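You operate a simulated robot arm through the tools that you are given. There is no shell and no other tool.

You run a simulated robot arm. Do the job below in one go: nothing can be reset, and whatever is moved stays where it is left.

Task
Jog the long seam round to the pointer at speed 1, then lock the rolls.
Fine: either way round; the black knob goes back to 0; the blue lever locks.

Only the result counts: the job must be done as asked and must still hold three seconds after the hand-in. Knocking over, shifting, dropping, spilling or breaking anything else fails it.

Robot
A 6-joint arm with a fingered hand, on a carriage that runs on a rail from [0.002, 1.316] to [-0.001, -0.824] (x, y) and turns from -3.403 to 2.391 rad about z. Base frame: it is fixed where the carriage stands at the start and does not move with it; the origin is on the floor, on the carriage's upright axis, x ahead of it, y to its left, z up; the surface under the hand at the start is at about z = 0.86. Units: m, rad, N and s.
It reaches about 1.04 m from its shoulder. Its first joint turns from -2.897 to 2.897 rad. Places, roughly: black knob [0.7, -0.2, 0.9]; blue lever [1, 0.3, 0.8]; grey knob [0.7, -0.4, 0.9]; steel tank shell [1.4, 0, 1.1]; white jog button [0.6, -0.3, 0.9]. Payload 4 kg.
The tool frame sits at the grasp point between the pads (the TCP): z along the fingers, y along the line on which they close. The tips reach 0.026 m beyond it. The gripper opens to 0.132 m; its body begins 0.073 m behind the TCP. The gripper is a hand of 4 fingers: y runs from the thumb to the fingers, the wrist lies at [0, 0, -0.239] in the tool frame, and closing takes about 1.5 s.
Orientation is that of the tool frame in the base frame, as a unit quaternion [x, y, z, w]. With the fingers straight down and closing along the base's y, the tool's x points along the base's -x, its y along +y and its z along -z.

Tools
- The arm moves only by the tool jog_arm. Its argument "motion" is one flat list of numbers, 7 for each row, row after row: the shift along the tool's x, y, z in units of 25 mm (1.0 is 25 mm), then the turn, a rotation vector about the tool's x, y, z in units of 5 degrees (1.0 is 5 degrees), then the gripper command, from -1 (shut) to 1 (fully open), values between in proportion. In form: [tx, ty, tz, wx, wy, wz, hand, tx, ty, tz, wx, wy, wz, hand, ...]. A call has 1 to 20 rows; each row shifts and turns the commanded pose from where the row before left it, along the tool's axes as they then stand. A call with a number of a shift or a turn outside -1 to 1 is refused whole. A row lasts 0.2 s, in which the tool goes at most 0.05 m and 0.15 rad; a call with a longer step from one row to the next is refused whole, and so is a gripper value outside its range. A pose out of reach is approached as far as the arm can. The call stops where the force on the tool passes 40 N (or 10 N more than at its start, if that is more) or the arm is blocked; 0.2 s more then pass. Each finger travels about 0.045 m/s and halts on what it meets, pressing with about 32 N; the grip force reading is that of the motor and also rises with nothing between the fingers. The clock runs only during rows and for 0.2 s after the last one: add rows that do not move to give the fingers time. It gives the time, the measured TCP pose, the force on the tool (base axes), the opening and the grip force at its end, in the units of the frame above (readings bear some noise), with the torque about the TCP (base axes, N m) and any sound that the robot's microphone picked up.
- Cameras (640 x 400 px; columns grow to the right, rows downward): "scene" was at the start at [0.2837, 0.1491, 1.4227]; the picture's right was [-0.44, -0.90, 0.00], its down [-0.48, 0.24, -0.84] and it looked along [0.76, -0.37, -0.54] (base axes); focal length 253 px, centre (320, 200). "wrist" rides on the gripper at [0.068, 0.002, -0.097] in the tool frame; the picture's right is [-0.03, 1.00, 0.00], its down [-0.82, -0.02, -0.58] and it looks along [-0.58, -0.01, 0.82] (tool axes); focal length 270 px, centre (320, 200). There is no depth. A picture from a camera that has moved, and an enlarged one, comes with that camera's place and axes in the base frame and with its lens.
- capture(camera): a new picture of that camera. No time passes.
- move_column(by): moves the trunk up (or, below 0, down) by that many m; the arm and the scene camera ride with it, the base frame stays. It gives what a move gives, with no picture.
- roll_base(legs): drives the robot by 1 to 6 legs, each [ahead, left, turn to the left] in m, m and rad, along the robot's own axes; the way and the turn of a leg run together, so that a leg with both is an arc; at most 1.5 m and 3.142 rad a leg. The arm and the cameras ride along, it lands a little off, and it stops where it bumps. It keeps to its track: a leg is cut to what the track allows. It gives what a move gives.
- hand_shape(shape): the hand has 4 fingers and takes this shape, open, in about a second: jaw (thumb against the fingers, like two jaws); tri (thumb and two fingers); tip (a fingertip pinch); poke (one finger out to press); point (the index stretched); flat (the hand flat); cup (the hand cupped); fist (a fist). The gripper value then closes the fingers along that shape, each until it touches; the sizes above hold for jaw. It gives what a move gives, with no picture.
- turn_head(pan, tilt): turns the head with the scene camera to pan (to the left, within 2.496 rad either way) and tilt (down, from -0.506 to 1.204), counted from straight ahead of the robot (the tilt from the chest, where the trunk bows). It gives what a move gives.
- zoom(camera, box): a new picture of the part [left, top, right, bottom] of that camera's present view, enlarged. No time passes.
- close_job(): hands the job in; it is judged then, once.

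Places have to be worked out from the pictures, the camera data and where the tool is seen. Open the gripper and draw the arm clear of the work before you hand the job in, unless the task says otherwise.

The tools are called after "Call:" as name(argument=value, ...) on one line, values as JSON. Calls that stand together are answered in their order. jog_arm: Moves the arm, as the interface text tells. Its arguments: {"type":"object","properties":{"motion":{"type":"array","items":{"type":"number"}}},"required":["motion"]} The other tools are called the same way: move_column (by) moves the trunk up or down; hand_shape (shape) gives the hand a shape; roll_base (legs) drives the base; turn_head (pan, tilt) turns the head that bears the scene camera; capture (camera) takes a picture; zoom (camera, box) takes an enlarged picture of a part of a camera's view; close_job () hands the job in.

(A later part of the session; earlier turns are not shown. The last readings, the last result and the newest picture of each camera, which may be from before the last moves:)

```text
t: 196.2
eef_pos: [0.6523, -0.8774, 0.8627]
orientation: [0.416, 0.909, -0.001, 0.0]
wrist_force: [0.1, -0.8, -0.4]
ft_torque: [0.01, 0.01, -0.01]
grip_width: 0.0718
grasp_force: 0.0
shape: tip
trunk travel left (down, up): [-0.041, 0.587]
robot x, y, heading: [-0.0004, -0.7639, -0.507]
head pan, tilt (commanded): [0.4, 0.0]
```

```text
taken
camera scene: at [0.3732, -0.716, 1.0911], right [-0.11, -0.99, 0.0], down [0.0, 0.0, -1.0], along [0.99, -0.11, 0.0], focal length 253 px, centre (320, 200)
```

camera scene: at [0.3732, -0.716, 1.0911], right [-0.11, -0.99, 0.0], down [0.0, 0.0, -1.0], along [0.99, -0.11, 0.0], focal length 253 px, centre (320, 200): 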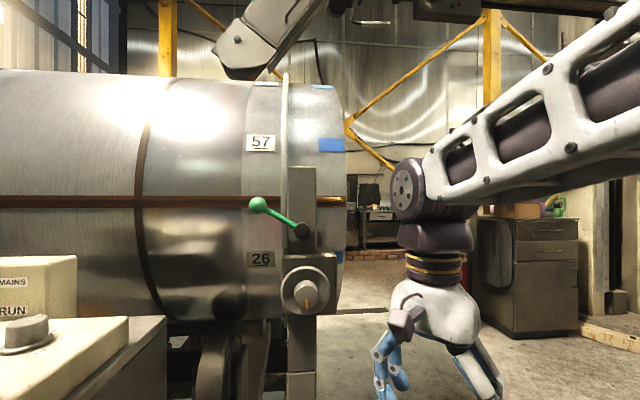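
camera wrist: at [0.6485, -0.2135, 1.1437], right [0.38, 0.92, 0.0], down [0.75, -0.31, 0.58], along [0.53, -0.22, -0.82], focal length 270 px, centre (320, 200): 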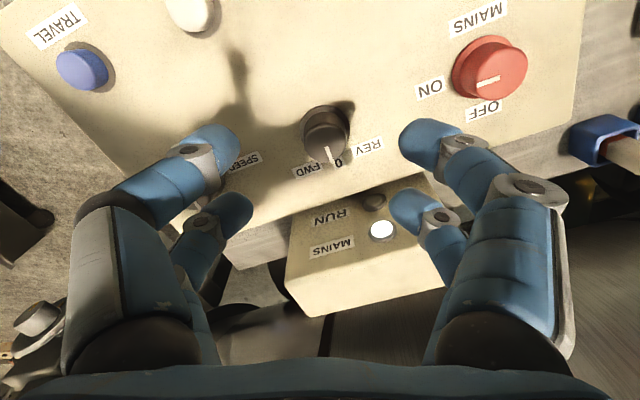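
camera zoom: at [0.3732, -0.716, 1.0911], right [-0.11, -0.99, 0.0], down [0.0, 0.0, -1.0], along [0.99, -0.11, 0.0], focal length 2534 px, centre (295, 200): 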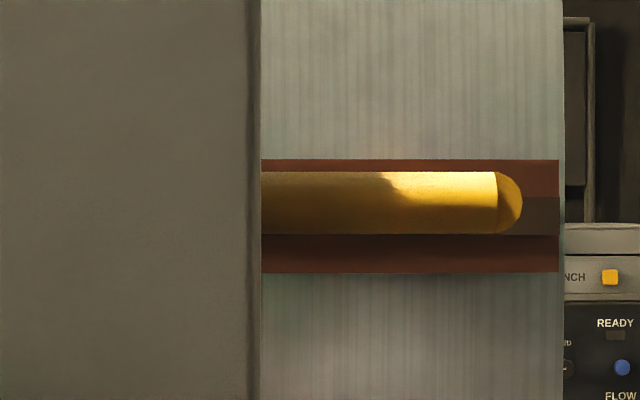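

The seam's bead is now centred within ~3 mm (0.4°) of the pointer. Next is the blue lever, whose knob I place at about [0.957, 0.30, 0.82]. I raise the trunk, square up, pull the hand back so it passes well clear of the hanging hook, and drive left.

Call:
move_column(by=0.4)

Call:
move_column(by=0.084)

Call:
roll_base(legs=[[0, 0, 0.507]])

Call:
jog_arm(motion=[1, 0, 0, 0, 0, 0, 0.1, 1, 0, 0, 0, 0, 0, 0.1, 1, 0, 0, 0, 0, 0, 0.1, 1, 0, 0, 0, 0, 0, 0.1, 0.5, 0, 0, 0, 0, 0, 0.1])

Call:
turn_head(pan=0.3, tilt=0.4)

Call:
capture(camera="scene")

```text
t: 200.0
eef_pos: [0.6525, -0.8767, 1.2626]
orientation: [0.417, 0.909, 0.0, 0.0]
wrist_force: [-0.7, -0.1, 0.4]
ft_torque: [-0.02, -0.01, -0.02]
grip_width: 0.0719
grasp_force: 0.0
shape: tip
trunk travel left (down, up): [-0.441, 0.187]
robot x, y, heading: [-0.0013, -0.7606, -0.508]
head pan, tilt (commanded): [0.4, 0.0]
```

```text
t: 201.2
eef_pos: [0.6518, -0.8768, 1.3455]
orientation: [0.417, 0.909, 0.0, 0.0]
wrist_force: [-0.3, 0.4, -0.3]
ft_torque: [0.0, 0.01, -0.02]
grip_width: 0.0722
grasp_force: 0.0
shape: tip
trunk travel left (down, up): [-0.525, 0.103]
robot x, y, heading: [-0.0039, -0.764, -0.507]
head pan, tilt (commanded): [0.4, 0.0]
```

```text
t: 203.1
eef_pos: [0.6242, -0.5441, 1.3484]
orientation: [0.174, 0.985, -0.001, 0.0]
wrist_force: [0.7, -0.2, 0.1]
ft_torque: [0.02, 0.05, 0.0]
grip_width: 0.0722
grasp_force: 0.1
shape: tip
trunk travel left (down, up): [-0.525, 0.103]
robot x, y, heading: [-0.0013, -0.7609, 0.002]
head pan, tilt (commanded): [0.4, 0.0]
```

```text
t: 204.2
eef_pos: [0.5185, -0.5059, 1.3495]
orientation: [0.173, 0.985, 0.0, 0.0]
wrist_force: [0.5, 0.0, 0.3]
ft_torque: [0.02, 0.02, 0.01]
grip_width: 0.0721
grasp_force: 0.1
shape: tip
trunk travel left (down, up): [-0.525, 0.103]
robot x, y, heading: [0.0002, -0.7611, -0.004]
head pan, tilt (commanded): [0.4, 0.0]
```

```text
t: 205.1
eef_pos: [0.5172, -0.5061, 1.348]
orientation: [0.174, 0.985, 0.0, -0.001]
wrist_force: [-0.2, -0.1, 0.1]
ft_torque: [0.01, 0.0, 0.02]
grip_width: 0.0721
grasp_force: 0.1
shape: tip
trunk travel left (down, up): [-0.525, 0.103]
robot x, y, heading: [0.0012, -0.7641, -0.0]
head pan, tilt (commanded): [0.3, 0.4]
```

```text
taken
camera scene: at [0.228, -0.5475, 1.5388], right [0.3, -0.96, 0.0], down [-0.37, -0.11, -0.92], along [0.88, 0.27, -0.39], focal length 253 px, centre (320, 200)
```

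scene: 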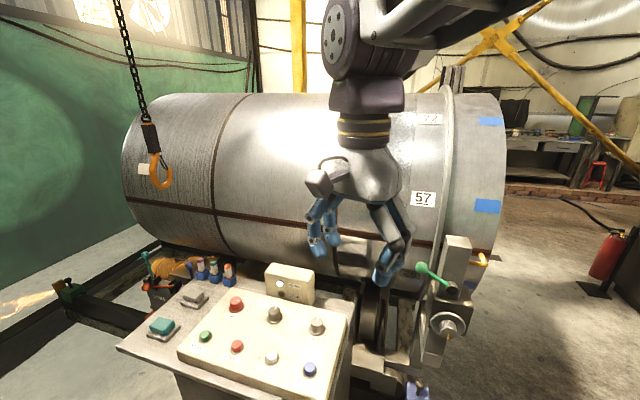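

The way along the rail is clear at this hand position (x≈0.52, hook at x≈0.8). I drive left to about y=0.5.

Call:
roll_base(legs=[[0, 0.65, 0], [0, 0.6, 0]])

Call:
turn_head(pan=-0.2, tilt=0.7)

Call:
capture(camera="scene")

Call:
capture(camera="wrist")

```text
t: 211.7
eef_pos: [0.5219, 0.7456, 1.3492]
orientation: [0.173, 0.985, 0.0, 0.001]
wrist_force: [-0.7, -0.1, -0.2]
ft_torque: [0.04, 0.01, -0.02]
grip_width: 0.0721
grasp_force: 0.0
shape: tip
trunk travel left (down, up): [-0.525, 0.103]
robot x, y, heading: [-0.002, 0.4907, 0.002]
head pan, tilt (commanded): [0.3, 0.4]
```

```text
t: 212.7
eef_pos: [0.5203, 0.7443, 1.3483]
orientation: [0.174, 0.985, 0.0, 0.0]
wrist_force: [-0.4, -0.1, -0.3]
ft_torque: [-0.03, -0.02, 0.0]
grip_width: 0.072
grasp_force: 0.0
shape: tip
trunk travel left (down, up): [-0.525, 0.103]
robot x, y, heading: [0.0012, 0.4863, 0.0]
head pan, tilt (commanded): [-0.201, 0.7]
```

```text
taken
camera scene: at [0.2249, 0.6598, 1.5119], right [-0.2, -0.98, 0.0], down [-0.63, 0.13, -0.77], along [0.75, -0.15, -0.64], focal length 253 px, centre (320, 200)
```

scene: 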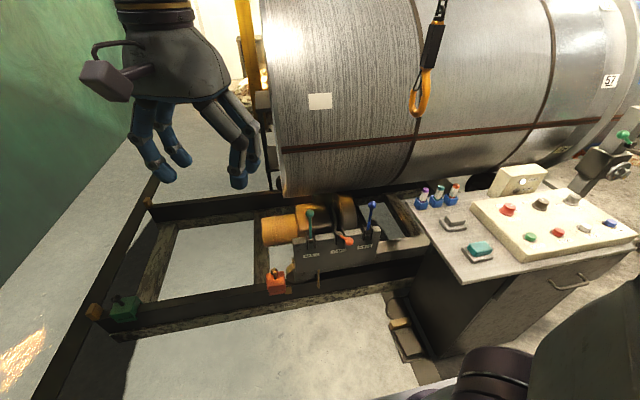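

```text
taken
camera wrist: at [0.4554, 0.7706, 1.4453], right [0.37, 0.93, 0.0], down [0.76, -0.3, 0.58], along [0.54, -0.21, -0.82], focal length 270 px, centre (320, 200)
```

wrist: 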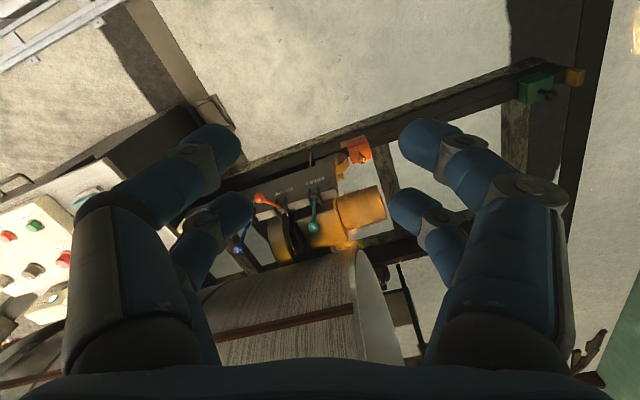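

Call:
zoom(camera="scene", box=[260, 180, 420, 300])

Call:
zoom(camera="scene", box=[290, 190, 400, 270])

Call:
zoom(camera="wrist", box=[220, 130, 420, 280])

```text
3.33 times, centred on (340, 240) of scene
camera zoom: at [0.2249, 0.6598, 1.5119], right [-0.2, -0.98, 0.0], down [-0.63, 0.13, -0.77], along [0.75, -0.15, -0.64], focal length 845 px, centre (253, 67)
```

zoom: 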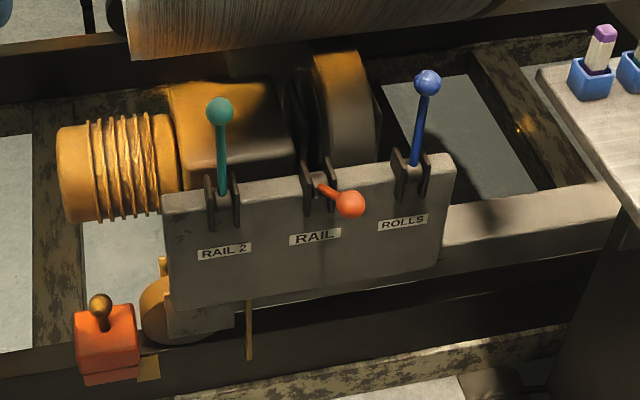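

```text
5.00 times, centred on (345, 230) of scene
camera zoom: at [0.2249, 0.6598, 1.5119], right [-0.2, -0.98, 0.0], down [-0.63, 0.13, -0.77], along [0.75, -0.15, -0.64], focal length 1267 px, centre (195, 50)
```

zoom: 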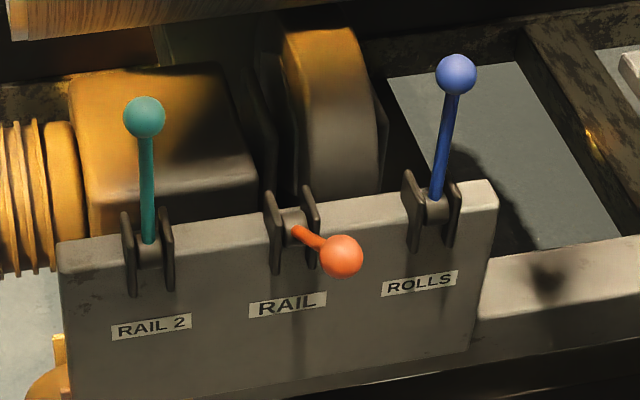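

```text
2.67 times, centred on (320, 205) of wrist
camera zoom: at [0.4554, 0.7706, 1.4453], right [0.37, 0.93, 0.0], down [0.76, -0.3, 0.58], along [0.54, -0.21, -0.82], focal length 721 px, centre (320, 187)
```

zoom: 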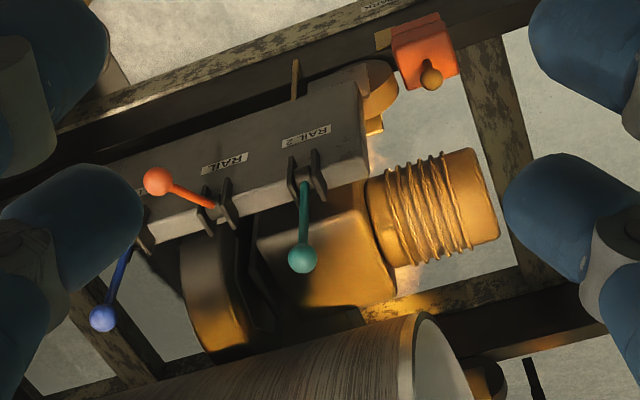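

RAIL's lever is pulled toward the robot while ROLLS (blue) stands upright, i.e. free, since the rolls just ran; locking means pulling it toward the robot (≈54°). Blue knob ≈ [0.951, 0.296, 0.824], pivot ≈ [0.945, 0.295, 0.68]; the hook's bottom is at about [0.888, 0.242, 1.23]. I bring the hand in front, staying left of the hook.

Call:
jog_arm(motion=[0, 0, 0, 0, 0, -1, 0.1, 0, 0, 0, 0, 0, -1, 0.1, 0, 0, 0, 0, 0, -1, 0.1, 0, 0, 0, 0, 0, -1, 0.1])

Call:
jog_arm(motion=[-0.6, -0.98, 0.327, 0, 0, 0, 0.1, -0.6, -0.98, 0.327, 0, 0, 0, 0.1, -0.6, -0.98, 0.327, 0, 0, 0, 0.1, -0.6, -0.98, 0.327, 0, 0, 0, 0.1, -0.6, -0.98, 0.327, 0, 0, 0, 0.1, -0.6, -0.98, 0.327, 0, 0, 0, 0.1, -0.6, -0.98, 0.327, 0, 0, 0, 0.1, -0.6, -0.98, 0.327, 0, 0, 0, 0.1, -0.6, -0.98, 0.327, 0, 0, 0, 0.1, -0.6, -0.98, 0.327, 0, 0, 0, 0.1, -0.6, -0.98, 0.327, 0, 0, 0, 0.1, -0.6, -0.98, 0.327, 0, 0, 0, 0.1])

Call:
capture(camera="scene")

Call:
capture(camera="wrist")

```text
t: 213.7
eef_pos: [0.5193, 0.7457, 1.3488]
orientation: [-0.001, 1.0, 0.0, 0.001]
wrist_force: [0.1, -0.4, -0.5]
ft_torque: [0.04, -0.03, 0.0]
grip_width: 0.0721
grasp_force: 0.1
shape: tip
trunk travel left (down, up): [-0.525, 0.103]
robot x, y, heading: [-0.0004, 0.4878, 0.0]
head pan, tilt (commanded): [-0.201, 0.7]
```

```text
t: 216.3
eef_pos: [0.6993, 0.4513, 1.2514]
orientation: [0.0, 1.0, 0.0, 0.0]
wrist_force: [-1.3, 0.1, 0.3]
ft_torque: [-0.01, -0.03, 0.06]
grip_width: 0.0721
grasp_force: 0.0
shape: tip
trunk travel left (down, up): [-0.525, 0.103]
robot x, y, heading: [0.0016, 0.489, 0.0]
head pan, tilt (commanded): [-0.201, 0.7]
```

```text
taken
camera scene: at [0.2246, 0.6599, 1.5119], right [-0.2, -0.98, 0.0], down [-0.63, 0.13, -0.77], along [0.75, -0.15, -0.64], focal length 253 px, centre (320, 200)
```

scene: 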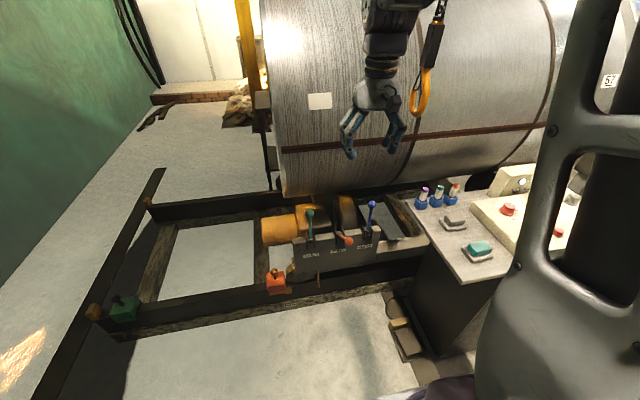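

```text
taken
camera wrist: at [0.6302, 0.4531, 1.3474], right [0.02, 1.0, 0.0], down [0.82, -0.02, 0.58], along [0.58, -0.01, -0.82], focal length 270 px, centre (320, 200)
```

wrist: 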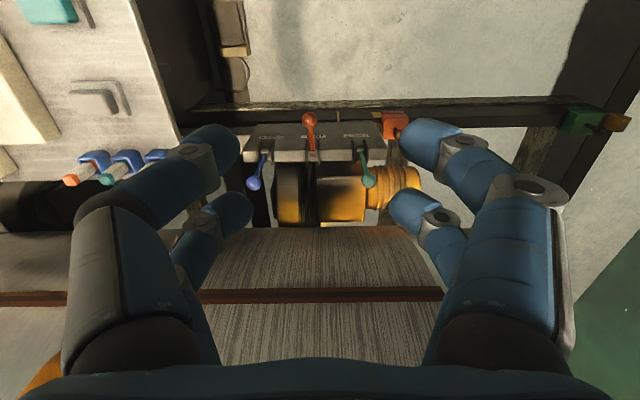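

The hand is clear of the hook. I pitch the hand 45° so the fingers point forward and down.

Call:
jog_arm(motion=[0, 0, 0, 0, -1, 0, 0.1, 0, 0, 0, 0, -1, 0, 0.1, 0, 0, 0, 0, -1, 0, 0.1, 0, 0, 0, 0, -1, 0, 0.1, 0, 0, 0, 0, -1, 0, 0.1, 0, 0, 0, 0, -1, 0, 0.1, 0, 0, 0, 0, -1, 0, 0.1, 0, 0, 0, 0, -1, 0, 0.1, 0, 0, 0, 0, -1, 0, 0.1])

Call:
capture(camera="scene")

Call:
capture(camera="wrist")

```text
t: 218.3
eef_pos: [0.7006, 0.4515, 1.2504]
orientation: [0.0, 0.924, -0.002, 0.384]
wrist_force: [0.5, 0.9, 0.5]
ft_torque: [-0.03, -0.01, 0.01]
grip_width: 0.0721
grasp_force: 0.0
shape: tip
trunk travel left (down, up): [-0.525, 0.103]
robot x, y, heading: [-0.0005, 0.4861, -0.002]
head pan, tilt (commanded): [-0.201, 0.7]
```

```text
taken
camera scene: at [0.225, 0.6597, 1.5119], right [-0.2, -0.98, 0.0], down [-0.63, 0.13, -0.76], along [0.75, -0.15, -0.64], focal length 253 px, centre (320, 200)
```

scene: 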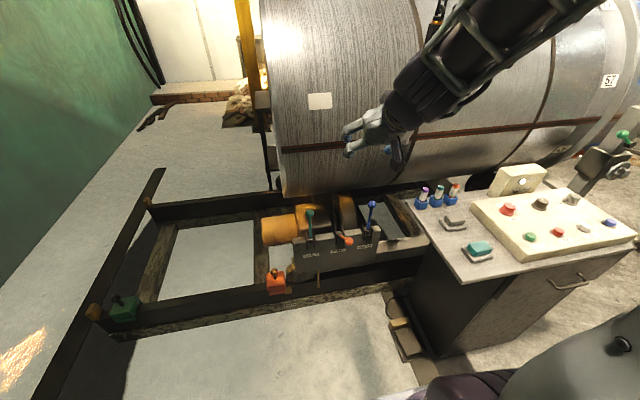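

```text
taken
camera wrist: at [0.5823, 0.4528, 1.2702], right [0.02, 1.0, 0.02], down [0.17, -0.02, 0.99], along [0.99, -0.02, -0.17], focal length 270 px, centre (320, 200)
```

wrist: 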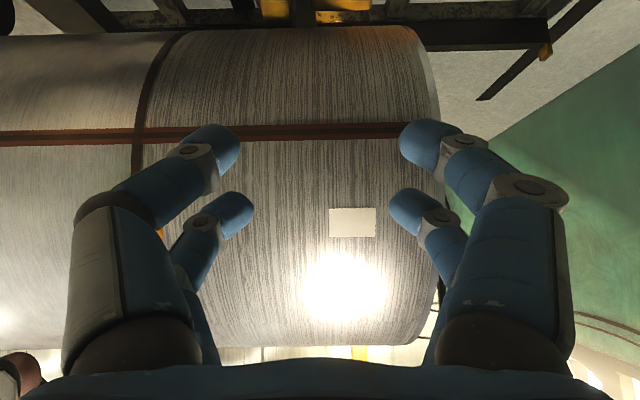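

The hand points 45° forward and down. I go down to z≈0.95 here (clear of the levers), then across to the blue lever's y.

Call:
jog_arm(motion=[0.707, 0, 0.707, 0, 0, 0, 0.1, 0.707, 0, 0.707, 0, 0, 0, 0.1, 0.707, 0, 0.707, 0, 0, 0, 0.1, 0.707, 0, 0.707, 0, 0, 0, 0.1, 0.707, 0, 0.707, 0, 0, 0, 0.1, 0.707, 0, 0.707, 0, 0, 0, 0.1, 0.707, 0, 0.707, 0, 0, 0, 0.1, 0.707, 0, 0.707, 0, 0, 0, 0.1, 0.707, 0, 0.707, 0, 0, 0, 0.1, 0.707, 0, 0.707, 0, 0, 0, 0.1, 0.707, 0, 0.707, 0, 0, 0, 0.1])

Call:
capture(camera="scene")

Call:
capture(camera="wrist")

```text
t: 220.7
eef_pos: [0.6995, 0.4522, 0.98]
orientation: [0.0, 0.924, 0.0, 0.383]
wrist_force: [-0.3, -0.4, -0.2]
ft_torque: [0.0, -0.03, 0.02]
grip_width: 0.0721
grasp_force: 0.1
shape: tip
out of reach, approached as far as the arm can: row 1, 2, 3, 4
trunk travel left (down, up): [-0.525, 0.103]
robot x, y, heading: [0.0005, 0.488, -0.001]
head pan, tilt (commanded): [-0.201, 0.7]
```

```text
taken
camera scene: at [0.2245, 0.6597, 1.5119], right [-0.2, -0.98, 0.0], down [-0.63, 0.13, -0.77], along [0.75, -0.15, -0.64], focal length 253 px, centre (320, 200)
```

scene: 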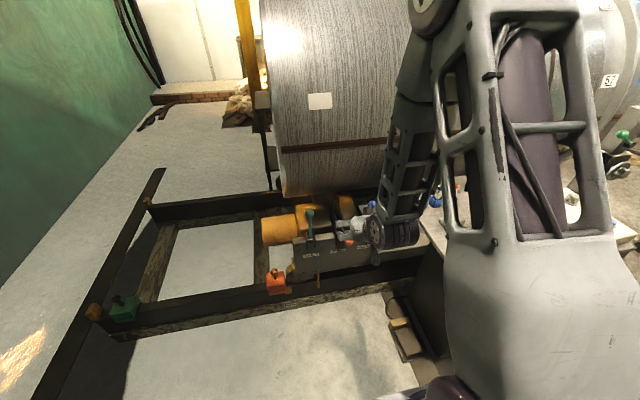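

```text
taken
camera wrist: at [0.5823, 0.4544, 0.9999], right [0.02, 1.0, 0.02], down [0.17, -0.02, 0.99], along [0.99, -0.01, -0.17], focal length 270 px, centre (320, 200)
```

wrist: 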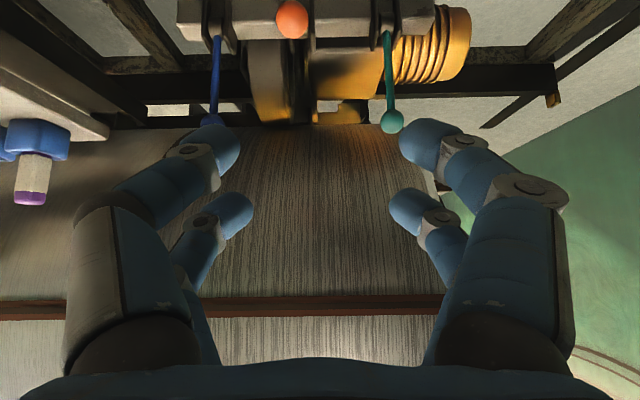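

The arm has taken a pose with the elbow forward; I check where the elbow is relative to the hanging chain before moving on.

Call:
turn_head(pan=-0.3, tilt=0.2)

Call:
capture(camera="scene")

```text
t: 221.6
eef_pos: [0.7005, 0.4526, 0.9797]
orientation: [0.0, 0.924, 0.0, 0.382]
wrist_force: [-0.7, 0.1, 0.4]
ft_torque: [0.01, -0.02, 0.02]
grip_width: 0.0723
grasp_force: 0.2
shape: tip
trunk travel left (down, up): [-0.525, 0.103]
robot x, y, heading: [0.0028, 0.4926, -0.0]
head pan, tilt (commanded): [-0.3, 0.201]
```

```text
taken
camera scene: at [0.2307, 0.6491, 1.5572], right [-0.3, -0.96, 0.0], down [-0.19, 0.06, -0.98], along [0.94, -0.29, -0.2], focal length 253 px, centre (320, 200)
```

scene: 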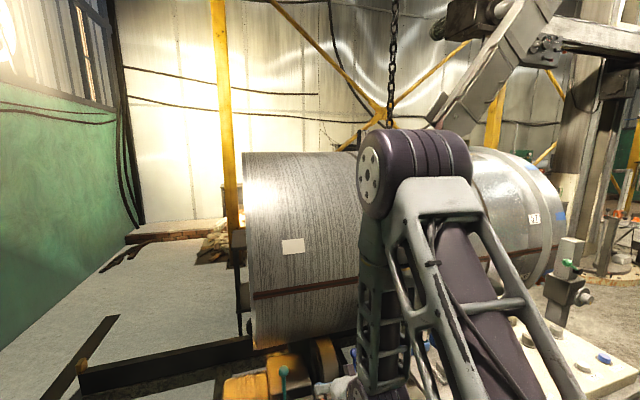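

The elbow drum is at about x≈0.6, the chain at x≈0.89 behind it – clear. For more margin I shift the carriage 0.15 m further left so the arm reaches in from the left of the hook.

Call:
roll_base(legs=[[0, 0.15, 0]])

Call:
jog_arm(motion=[0.2, -0.9, 0.2, 0, 0, 0, 0.1, 0.2, -0.9, 0.2, 0, 0, 0, 0.1, 0.2, -0.9, 0.2, 0, 0, 0, 0.1, 0.2, -0.9, 0.2, 0, 0, 0, 0.1, 0, -0.9, 0, 0, 0, 0, 0.1, 0, -0.9, 0, 0, 0, 0, 0.1, 0, -0.9, 0, 0, 0, 0, 0.1, 0, -0.9, 0, 0, 0, 0, 0.1, 0, -0.9, 0, 0, 0, 0, 0.1, 0, -0.9, 0, 0, 0, 0, 0.1])

Call:
capture(camera="scene")

Call:
capture(camera="wrist")

```text
t: 223.0
eef_pos: [0.7002, 0.6033, 0.9801]
orientation: [-0.001, 0.924, 0.001, 0.382]
wrist_force: [0.9, 0.2, -0.2]
ft_torque: [0.0, 0.0, 0.0]
grip_width: 0.0723
grasp_force: 0.0
shape: tip
trunk travel left (down, up): [-0.525, 0.103]
robot x, y, heading: [0.0033, 0.6395, 0.002]
head pan, tilt (commanded): [-0.3, 0.201]
```

```text
t: 225.2
eef_pos: [0.7006, 0.3779, 0.9514]
orientation: [-0.001, 0.924, -0.001, 0.383]
wrist_force: [0.2, 0.1, 1.0]
ft_torque: [0.01, 0.04, -0.02]
grip_width: 0.0724
grasp_force: 0.1
shape: tip
trunk travel left (down, up): [-0.525, 0.103]
robot x, y, heading: [0.0036, 0.6416, 0.001]
head pan, tilt (commanded): [-0.3, 0.201]
```

```text
taken
camera scene: at [0.2311, 0.8009, 1.5572], right [-0.3, -0.96, 0.0], down [-0.19, 0.06, -0.98], along [0.94, -0.29, -0.2], focal length 253 px, centre (320, 200)
```

scene: 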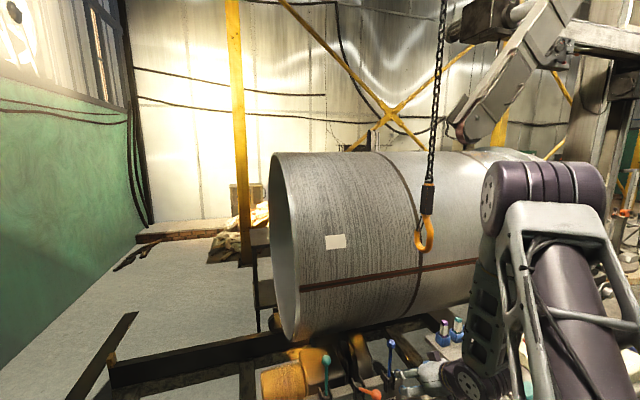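

```text
taken
camera wrist: at [0.5833, 0.3799, 0.9718], right [0.02, 1.0, 0.02], down [0.17, -0.02, 0.99], along [0.99, -0.01, -0.17], focal length 270 px, centre (320, 200)
```

wrist: 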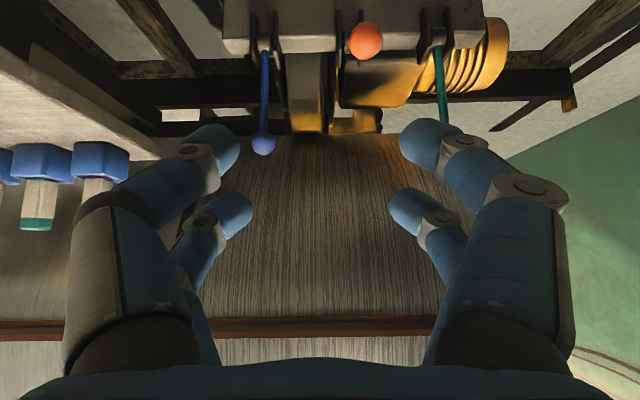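

The hook is now well clear of the arm, and the wrist camera confirms the blue knob at [0.951, 0.296, 0.824]. I move to a pre-grasp point 12 cm short of it along the finger direction.

Call:
jog_arm(motion=[-0.435, -0.41, 0.735, 0, 0, 0, 0.1, -0.435, -0.41, 0.735, 0, 0, 0, 0.1, -0.435, -0.41, 0.735, 0, 0, 0, 0.1, -0.435, -0.41, 0.735, 0, 0, 0, 0.1, -0.435, -0.41, 0.735, 0, 0, 0, 0.1, -0.435, -0.41, 0.735, 0, 0, 0, 0.1, -0.435, -0.41, 0.735, 0, 0, 0, 0.1, -0.435, -0.41, 0.735, 0, 0, 0, 0.1])

Call:
capture(camera="scene")

Call:
capture(camera="wrist")

```text
t: 227.0
eef_pos: [0.8672, 0.2975, 0.9098]
orientation: [0.0, 0.924, 0.0, 0.383]
wrist_force: [0.4, -0.4, -0.2]
ft_torque: [-0.02, -0.03, 0.0]
grip_width: 0.0723
grasp_force: 0.0
shape: tip
trunk travel left (down, up): [-0.525, 0.103]
robot x, y, heading: [0.0019, 0.6377, -0.004]
head pan, tilt (commanded): [-0.3, 0.201]
```

```text
taken
camera scene: at [0.2308, 0.8008, 1.5573], right [-0.3, -0.96, 0.0], down [-0.19, 0.06, -0.98], along [0.94, -0.29, -0.2], focal length 253 px, centre (320, 200)
```

scene: 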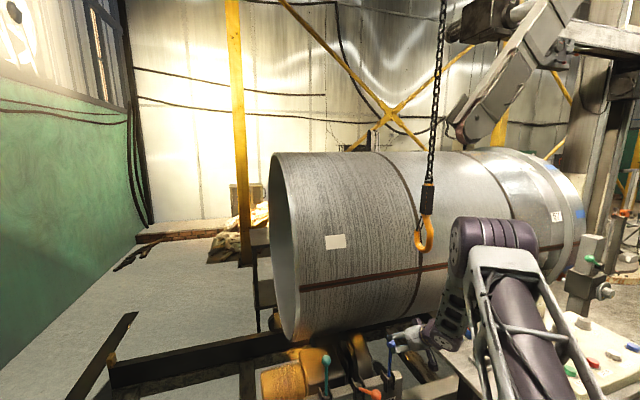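

```text
taken
camera wrist: at [0.749, 0.2984, 0.929], right [0.02, 1.0, 0.02], down [0.17, -0.02, 0.99], along [0.99, -0.02, -0.17], focal length 270 px, centre (320, 200)
```

wrist: 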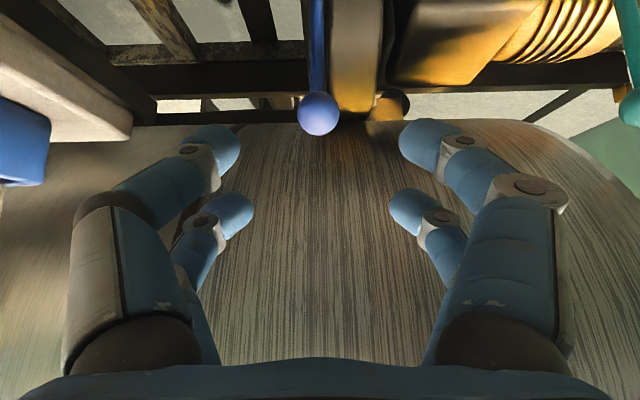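

The knob is dead centre in the wrist view. I advance 12 cm along the fingers so the knob sits between the pads.

Call:
jog_arm(motion=[0, 0, 0.96, 0, 0, 0, 0.1, 0, 0, 0.96, 0, 0, 0, 0.1, 0, 0, 0.96, 0, 0, 0, 0.1, 0, 0, 0.96, 0, 0, 0, 0.1, 0, 0, 0.96, 0, 0, 0, 0.1])

Call:
capture(camera="wrist")

Call:
turn_head(pan=-0.4, tilt=0.6)

Call:
capture(camera="scene")

```text
t: 228.2
eef_pos: [0.9493, 0.2952, 0.8261]
orientation: [0.0, 0.923, 0.0, 0.384]
wrist_force: [-0.2, 0.3, -0.1]
ft_torque: [0.01, 0.04, 0.0]
grip_width: 0.0718
grasp_force: 0.1
shape: tip
trunk travel left (down, up): [-0.525, 0.103]
robot x, y, heading: [-0.0011, 0.6405, 0.004]
head pan, tilt (commanded): [-0.3, 0.201]
```

```text
taken
camera wrist: at [0.832, 0.2977, 0.8451], right [0.02, 1.0, 0.02], down [0.17, -0.02, 0.99], along [0.99, -0.02, -0.17], focal length 270 px, centre (320, 200)
```

wrist: 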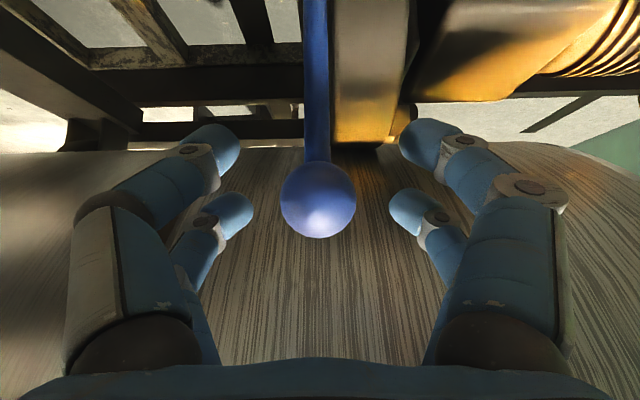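

```text
t: 229.1
eef_pos: [0.9496, 0.2969, 0.8262]
orientation: [0.0, 0.924, 0.0, 0.383]
wrist_force: [-0.1, 0.6, 0.6]
ft_torque: [0.0, 0.01, 0.0]
grip_width: 0.0723
grasp_force: 0.0
shape: tip
trunk travel left (down, up): [-0.525, 0.103]
robot x, y, heading: [-0.0004, 0.6388, 0.001]
head pan, tilt (commanded): [-0.4, 0.6]
```

```text
taken
camera scene: at [0.2235, 0.7939, 1.5206], right [-0.39, -0.92, 0.0], down [-0.52, 0.22, -0.83], along [0.76, -0.32, -0.56], focal length 253 px, centre (320, 200)
```

scene: 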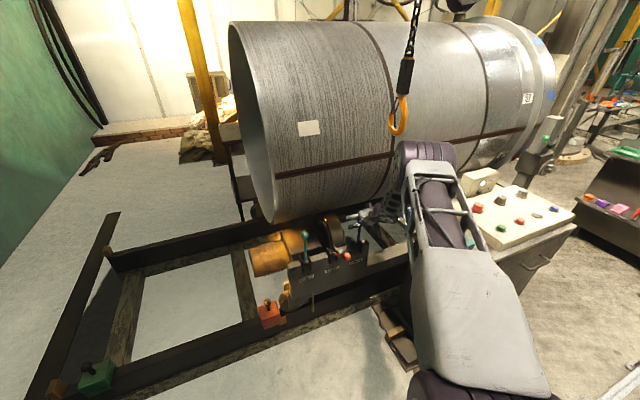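

The knob sits exactly at the grasp point. I close the fingers on it.

Call:
jog_arm(motion=[0, 0, 0, 0, 0, 0, -0.3, 0, 0, 0, 0, 0, 0, -0.6, 0, 0, 0, 0, 0, 0, -1, 0, 0, 0, 0, 0, 0, -1, 0, 0, 0, 0, 0, 0, -1, 0, 0, 0, 0, 0, 0, -1])

Call:
capture(camera="wrist")

```text
t: 230.4
eef_pos: [0.9488, 0.2968, 0.8244]
orientation: [0.0, 0.924, 0.0, 0.383]
wrist_force: [0.5, -1.4, -1.4]
ft_torque: [0.01, 0.02, 0.01]
grip_width: 0.0002
grasp_force: 31.8
shape: tip
trunk travel left (down, up): [-0.525, 0.103]
robot x, y, heading: [0.0067, 0.6418, 0.004]
head pan, tilt (commanded): [-0.4, 0.6]
```

```text
taken
camera wrist: at [0.8317, 0.2978, 0.8447], right [0.02, 1.0, 0.02], down [0.17, -0.02, 0.99], along [0.99, -0.02, -0.17], focal length 270 px, centre (320, 200)
```

wrist: 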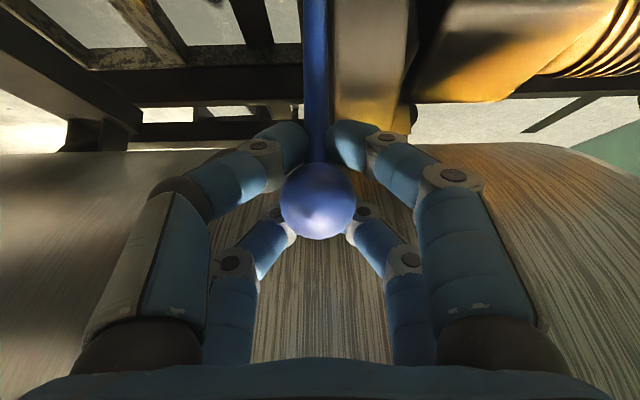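

The knob is caged, lower pair on the rod under it. I pull along the lever's arc toward the robot, first half.

Call:
jog_arm(motion=[0.387, 0, -0.376, 0, 0, 0, -1, 0.469, 0, -0.379, 0, 0, 0, -1, 0.506, 0, -0.331, 0, 0, 0, -1, 0.537, 0, -0.271, 0, 0, 0, -1])

Call:
capture(camera="wrist")

Call:
zoom(camera="scene", box=[280, 190, 440, 300])

```text
t: 231.4
eef_pos: [0.8933, 0.2972, 0.814]
orientation: [0.0, 0.925, 0.0, 0.381]
wrist_force: [9.1, -1.9, -17.5]
ft_torque: [-0.04, -0.37, 0.03]
grip_width: 0.0001
grasp_force: 32.1
shape: tip
trunk travel left (down, up): [-0.525, 0.103]
robot x, y, heading: [0.004, 0.6403, -0.0]
head pan, tilt (commanded): [-0.4, 0.6]
```

```text
taken
camera wrist: at [0.7755, 0.2984, 0.8336], right [0.02, 1.0, 0.02], down [0.17, -0.02, 0.98], along [0.99, -0.01, -0.17], focal length 270 px, centre (320, 200)
```

wrist: 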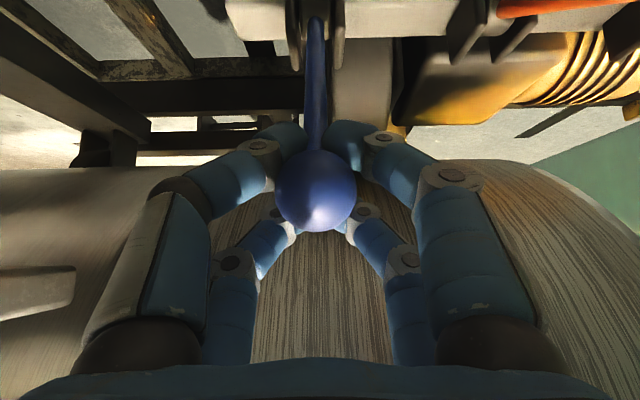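

```text
3.64 times, centred on (360, 245) of scene
camera zoom: at [0.2246, 0.7936, 1.5202], right [-0.39, -0.92, 0.0], down [-0.52, 0.22, -0.82], along [0.76, -0.32, -0.57], focal length 922 px, centre (174, 36)
```

zoom: 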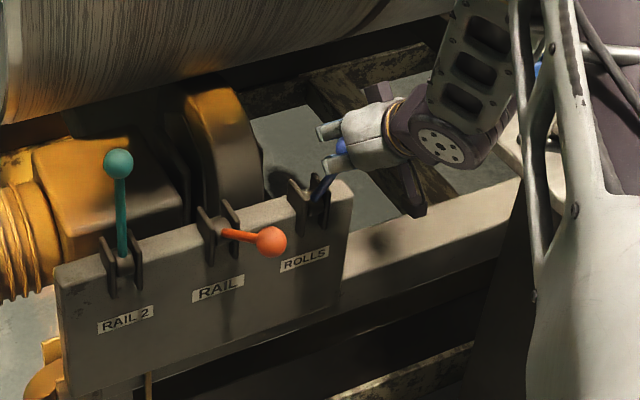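

The lever follows (about 25° so far) with a moderate pull. I continue along the arc, slightly lower.

Call:
jog_arm(motion=[0.602, 0, -0.178, 0, 0, 0, -1, 0.617, 0, -0.119, 0, 0, 0, -1, 0.628, 0, -0.062, 0, 0, 0, -1, 0.628, 0, -0.006, 0, 0, 0, -1])

Call:
capture(camera="wrist")

Call:
zoom(camera="scene", box=[280, 190, 440, 300])

```text
t: 232.4
eef_pos: [0.8425, 0.2963, 0.7768]
orientation: [0.001, 0.924, -0.001, 0.382]
wrist_force: [-1.1, -1.5, -3.6]
ft_torque: [0.02, 0.0, -0.02]
grip_width: 0.0002
grasp_force: 32.3
shape: tip
trunk travel left (down, up): [-0.525, 0.103]
robot x, y, heading: [0.0013, 0.6375, -0.002]
head pan, tilt (commanded): [-0.4, 0.6]
```

```text
taken
camera wrist: at [0.7243, 0.2971, 0.7976], right [0.02, 1.0, 0.02], down [0.17, -0.02, 0.99], along [0.99, -0.02, -0.17], focal length 270 px, centre (320, 200)
```

wrist: 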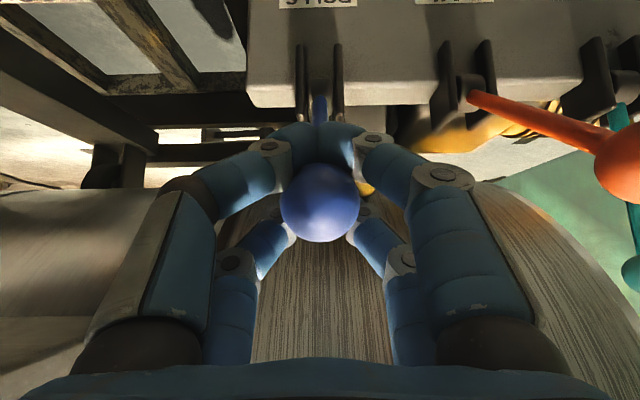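

```text
3.64 times, centred on (360, 245) of scene
camera zoom: at [0.2235, 0.7937, 1.5205], right [-0.39, -0.92, 0.0], down [-0.52, 0.22, -0.83], along [0.76, -0.32, -0.56], focal length 922 px, centre (174, 36)
```

zoom: 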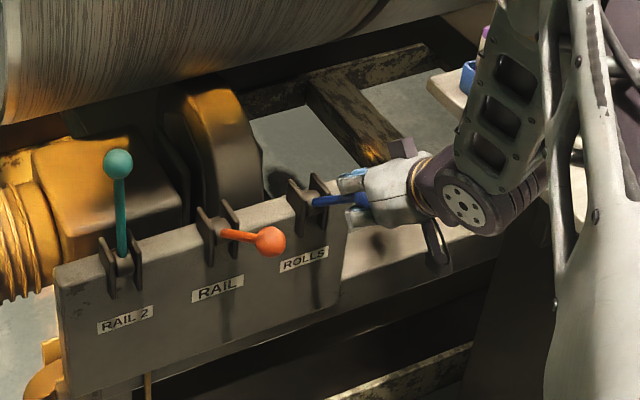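

The lever is at about 137° and the force has dropped off. I continue to the end of the throw, where the orange one rests (≈144°).

Call:
jog_arm(motion=[0.611, 0, 0.04, 0, 0, 0, -1, 0.399, 0, 0.054, 0, 0, 0, -1])

Call:
zoom(camera="scene", box=[280, 190, 440, 300])

Call:
capture(camera="wrist")

```text
t: 233.1
eef_pos: [0.8288, 0.2967, 0.7598]
orientation: [-0.001, 0.923, -0.001, 0.385]
wrist_force: [5.7, -0.1, 10.1]
ft_torque: [-0.05, -0.25, 0.01]
grip_width: 0.0
grasp_force: 32.2
shape: tip
trunk travel left (down, up): [-0.525, 0.103]
robot x, y, heading: [0.0018, 0.642, -0.003]
head pan, tilt (commanded): [-0.4, 0.6]
```

```text
3.64 times, centred on (360, 245) of scene
camera zoom: at [0.2232, 0.7941, 1.5206], right [-0.39, -0.92, 0.0], down [-0.52, 0.22, -0.83], along [0.76, -0.32, -0.56], focal length 922 px, centre (174, 36)
```

zoom: 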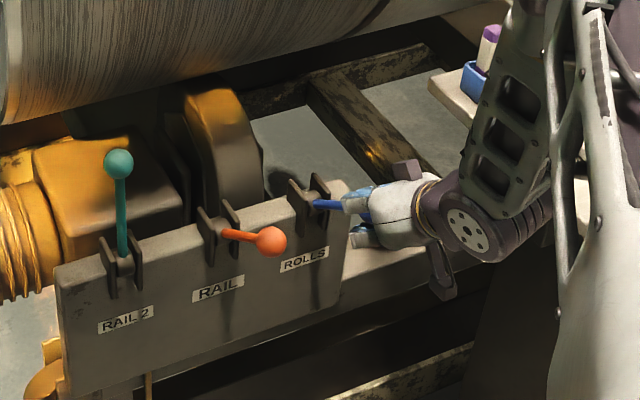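

```text
taken
camera wrist: at [0.7108, 0.2986, 0.779], right [0.02, 1.0, 0.02], down [0.16, -0.02, 0.99], along [0.99, -0.01, -0.16], focal length 270 px, centre (320, 200)
```

wrist: 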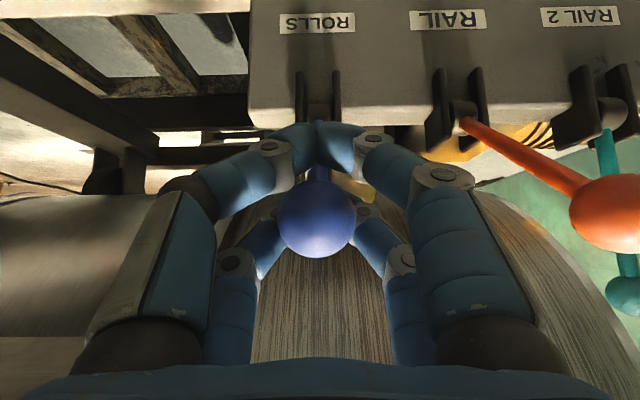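

The lever has reached its stop (force rising to ~12 N, same angle as the orange one). I open the fingers and check that it stays.

Call:
jog_arm(motion=[0, 0, 0, 0, 0, 0, -0.3, 0, 0, 0, 0, 0, 0, 0.1, 0, 0, 0, 0, 0, 0, 0.1, 0, 0, 0, 0, 0, 0, 0.1, 0, 0, 0, 0, 0, 0, 0.1])

Call:
capture(camera="wrist")

Call:
zoom(camera="scene", box=[280, 190, 440, 300])

```text
t: 234.2
eef_pos: [0.8286, 0.2965, 0.7559]
orientation: [0.0, 0.924, -0.001, 0.383]
wrist_force: [-0.6, 0.0, -0.6]
ft_torque: [0.01, 0.0, 0.02]
grip_width: 0.0721
grasp_force: 0.1
shape: tip
trunk travel left (down, up): [-0.525, 0.103]
robot x, y, heading: [0.0016, 0.6387, 0.002]
head pan, tilt (commanded): [-0.4, 0.6]
```

```text
taken
camera wrist: at [0.7087, 0.299, 0.7771], right [0.02, 1.0, 0.02], down [0.17, -0.02, 0.99], along [0.99, -0.02, -0.17], focal length 270 px, centre (320, 200)
```

wrist: 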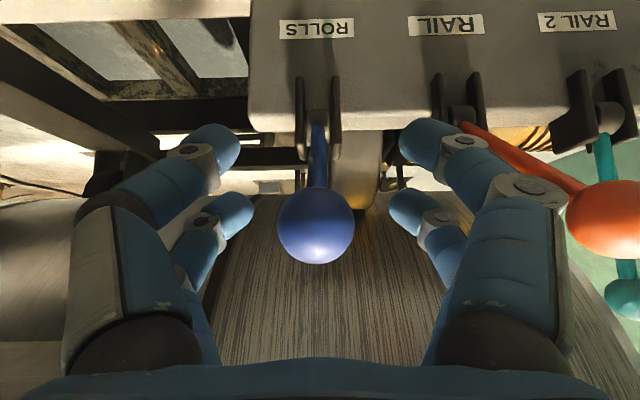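

```text
3.64 times, centred on (360, 245) of scene
camera zoom: at [0.2234, 0.7939, 1.5205], right [-0.39, -0.92, 0.0], down [-0.52, 0.22, -0.83], along [0.76, -0.32, -0.56], focal length 922 px, centre (174, 36)
```

zoom: 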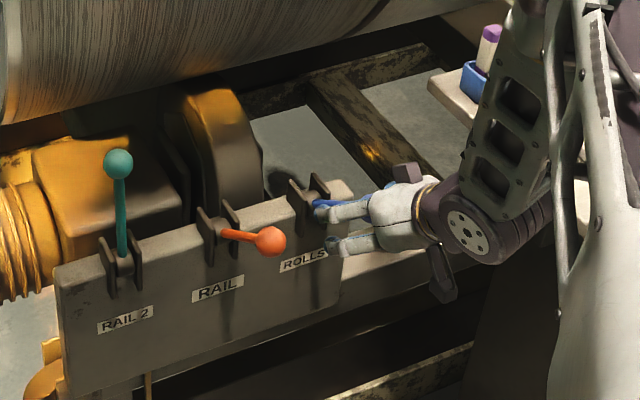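

The blue lever stays pulled, at the same angle as the orange one. I back the hand off along the finger direction, then left and up, away from the hook.

Call:
jog_arm(motion=[0, 0, -1, 0, 0, 0, 0.1, 0, 0, -1, 0, 0, 0, 0.1, 0, 0, -1, 0, 0, 0, 0.1, 0, 0, -1, 0, 0, 0, 0.1, 0, 0, -1, 0, 0, 0, 0.1, 0, 0, -1, 0, 0, 0, 0.1])

Call:
jog_arm(motion=[-0.5, 0.6, -0.5, 0, 0, 0, 0.1, -0.5, 0.6, -0.5, 0, 0, 0, 0.1, -0.5, 0.6, -0.5, 0, 0, 0, 0.1, -0.5, 0.6, -0.5, 0, 0, 0, 0.1, -0.5, 0.6, -0.5, 0, 0, 0, 0.1, -0.5, 0.6, -0.5, 0, 0, 0, 0.1, -0.5, 0.6, -0.5, 0, 0, 0, 0.1, -0.5, 0.6, -0.5, 0, 0, 0, 0.1])

Call:
capture(camera="wrist")

Call:
capture(camera="scene")

```text
t: 235.7
eef_pos: [0.7207, 0.2959, 0.8653]
orientation: [0.0, 0.924, 0.0, 0.383]
wrist_force: [0.5, 0.2, -0.1]
ft_torque: [0.02, 0.03, -0.03]
grip_width: 0.0722
grasp_force: 0.1
shape: tip
trunk travel left (down, up): [-0.525, 0.103]
robot x, y, heading: [0.0028, 0.6395, -0.004]
head pan, tilt (commanded): [-0.4, 0.6]
```

```text
t: 237.4
eef_pos: [0.7206, 0.4173, 1.0061]
orientation: [0.001, 0.924, 0.0, 0.383]
wrist_force: [0.5, -0.5, 0.9]
ft_torque: [0.02, 0.04, -0.01]
grip_width: 0.0724
grasp_force: 0.0
shape: tip
trunk travel left (down, up): [-0.525, 0.103]
robot x, y, heading: [0.0031, 0.6382, 0.005]
head pan, tilt (commanded): [-0.4, 0.6]
```

```text
taken
camera wrist: at [0.6028, 0.4183, 1.026], right [0.02, 1.0, 0.02], down [0.17, -0.02, 0.99], along [0.99, -0.02, -0.17], focal length 270 px, centre (320, 200)
```

wrist: 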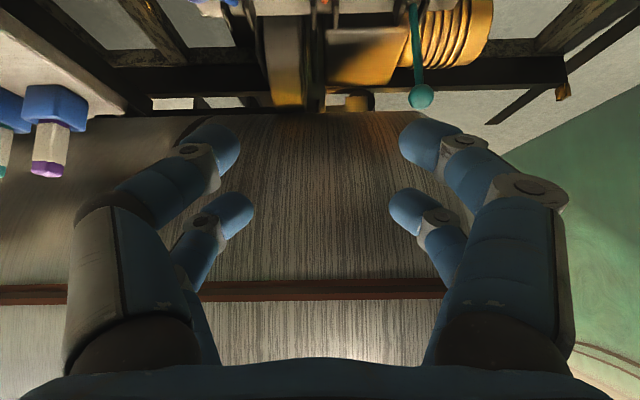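

```text
taken
camera scene: at [0.2236, 0.7936, 1.5205], right [-0.39, -0.92, 0.0], down [-0.52, 0.22, -0.82], along [0.76, -0.32, -0.57], focal length 253 px, centre (320, 200)
```

scene: 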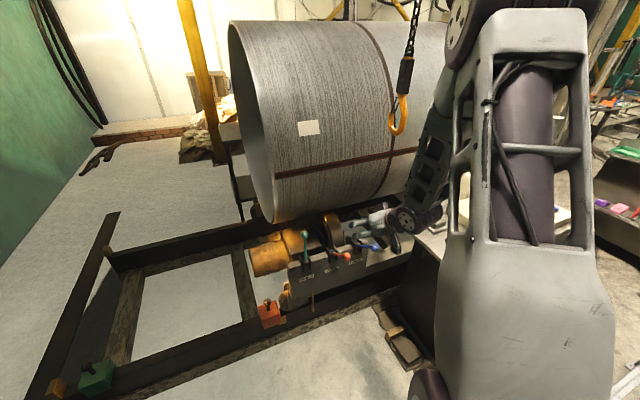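

The hand is out. I straighten it to point down, then raise and retract it.

Call:
jog_arm(motion=[0, 0.3, 0, 0, 1, 0, 0.1, 0, 0.3, 0, 0, 1, 0, 0.1, 0, 0.3, 0, 0, 1, 0, 0.1, 0, 0.3, 0, 0, 1, 0, 0.1, 0, 0.3, 0, 0, 1, 0, 0.1, 0, 0.3, 0, 0, 1, 0, 0.1, 0, 0.3, 0, 0, 1, 0, 0.1, 0, 0.3, 0, 0, 1, 0, 0.1, 0, 0.3, 0, 0, 1, 0, 0.1])

Call:
jog_arm(motion=[0.6, 0.4, -1, 0, 0, 0, 0.1, 0.6, 0.4, -1, 0, 0, 0, 0.1, 0.6, 0.4, -1, 0, 0, 0, 0.1, 0.6, 0.4, -1, 0, 0, 0, 0.1, 0.6, 0.4, -1, 0, 0, 0, 0.1, 0.6, 0.4, -1, 0, 0, 0, 0.1, 0.6, 0.4, -1, 0, 0, 0, 0.1, 0.6, 0.4, -1, 0, 0, 0, 0.1, 0.6, 0.4, -1, 0, 0, 0, 0.1, 0.6, 0.4, -1, 0, 0, 0, 0.1])

Call:
capture(camera="scene")

Call:
zoom(camera="scene", box=[260, 190, 420, 300])

```text
t: 239.4
eef_pos: [0.6876, 0.4869, 0.9668]
orientation: [-0.002, 0.998, 0.046, 0.041]
wrist_force: [-0.3, 0.1, 0.1]
ft_torque: [0.0, -0.04, -0.02]
grip_width: 0.0722
grasp_force: 0.0
shape: tip
out of reach, approached as far as the arm can: row 7, 8, 9
trunk travel left (down, up): [-0.525, 0.103]
robot x, y, heading: [0.0003, 0.6408, 0.002]
head pan, tilt (commanded): [-0.4, 0.6]
```

```text
t: 241.7
eef_pos: [0.5078, 0.5707, 1.0796]
orientation: [-0.002, 0.998, 0.05, 0.043]
wrist_force: [0.1, -0.3, 1.1]
ft_torque: [0.04, 0.07, -0.01]
grip_width: 0.0718
grasp_force: 0.1
shape: tip
out of reach, approached as far as the arm can: row 1, 2, 3, 4, 5, 6, 7, 8, 9, 10
trunk travel left (down, up): [-0.525, 0.103]
robot x, y, heading: [0.0006, 0.6409, -0.003]
head pan, tilt (commanded): [-0.4, 0.6]
```

```text
taken
camera scene: at [0.2238, 0.7937, 1.5205], right [-0.39, -0.92, 0.0], down [-0.52, 0.22, -0.82], along [0.76, -0.32, -0.57], focal length 253 px, centre (320, 200)
```

scene: 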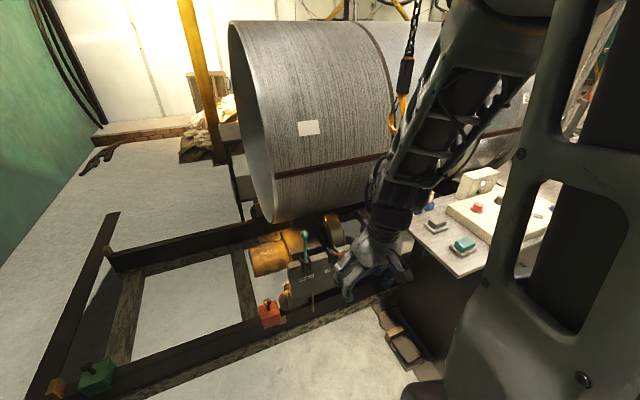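

```text
3.64 times, centred on (340, 245) of scene
camera zoom: at [0.2238, 0.7937, 1.5205], right [-0.39, -0.92, 0.0], down [-0.52, 0.22, -0.82], along [0.76, -0.32, -0.57], focal length 922 px, centre (247, 36)
```

zoom: 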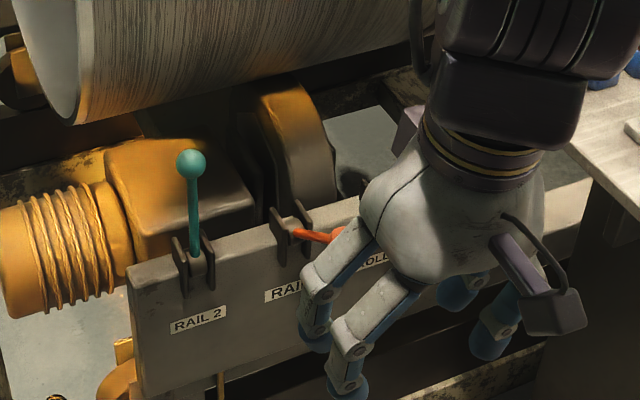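

The arm got cramped close to the body but touched nothing. I move it forward and up to a comfortable height, away from the levers.

Call:
jog_arm(motion=[-0.47, -0.07, -0.9, 0, 0, 0, 0.1, -0.47, -0.07, -0.9, 0, 0, 0, 0.1, -0.47, -0.07, -0.9, 0, 0, 0, 0.1, -0.47, -0.07, -0.9, 0, 0, 0, 0.1, -0.47, -0.07, -0.9, 0, 0, 0, 0.1, -0.47, -0.07, -0.9, 0, 0, 0, 0.1])

Call:
capture(camera="scene")

```text
t: 243.1
eef_pos: [0.5551, 0.5453, 1.1419]
orientation: [-0.003, 0.996, 0.072, 0.059]
wrist_force: [-0.6, 0.0, -0.3]
ft_torque: [-0.01, 0.02, -0.01]
grip_width: 0.0722
grasp_force: 0.1
shape: tip
out of reach, approached as far as the arm can: row 1, 2, 3, 4, 5, 6
trunk travel left (down, up): [-0.525, 0.103]
robot x, y, heading: [0.0015, 0.6431, -0.003]
head pan, tilt (commanded): [-0.4, 0.6]
```

```text
taken
camera scene: at [0.2233, 0.7939, 1.5206], right [-0.39, -0.92, 0.0], down [-0.52, 0.22, -0.83], along [0.76, -0.32, -0.56], focal length 253 px, centre (320, 200)
```

scene: 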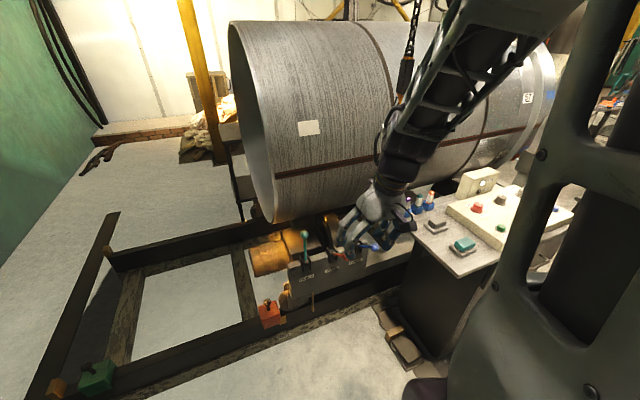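

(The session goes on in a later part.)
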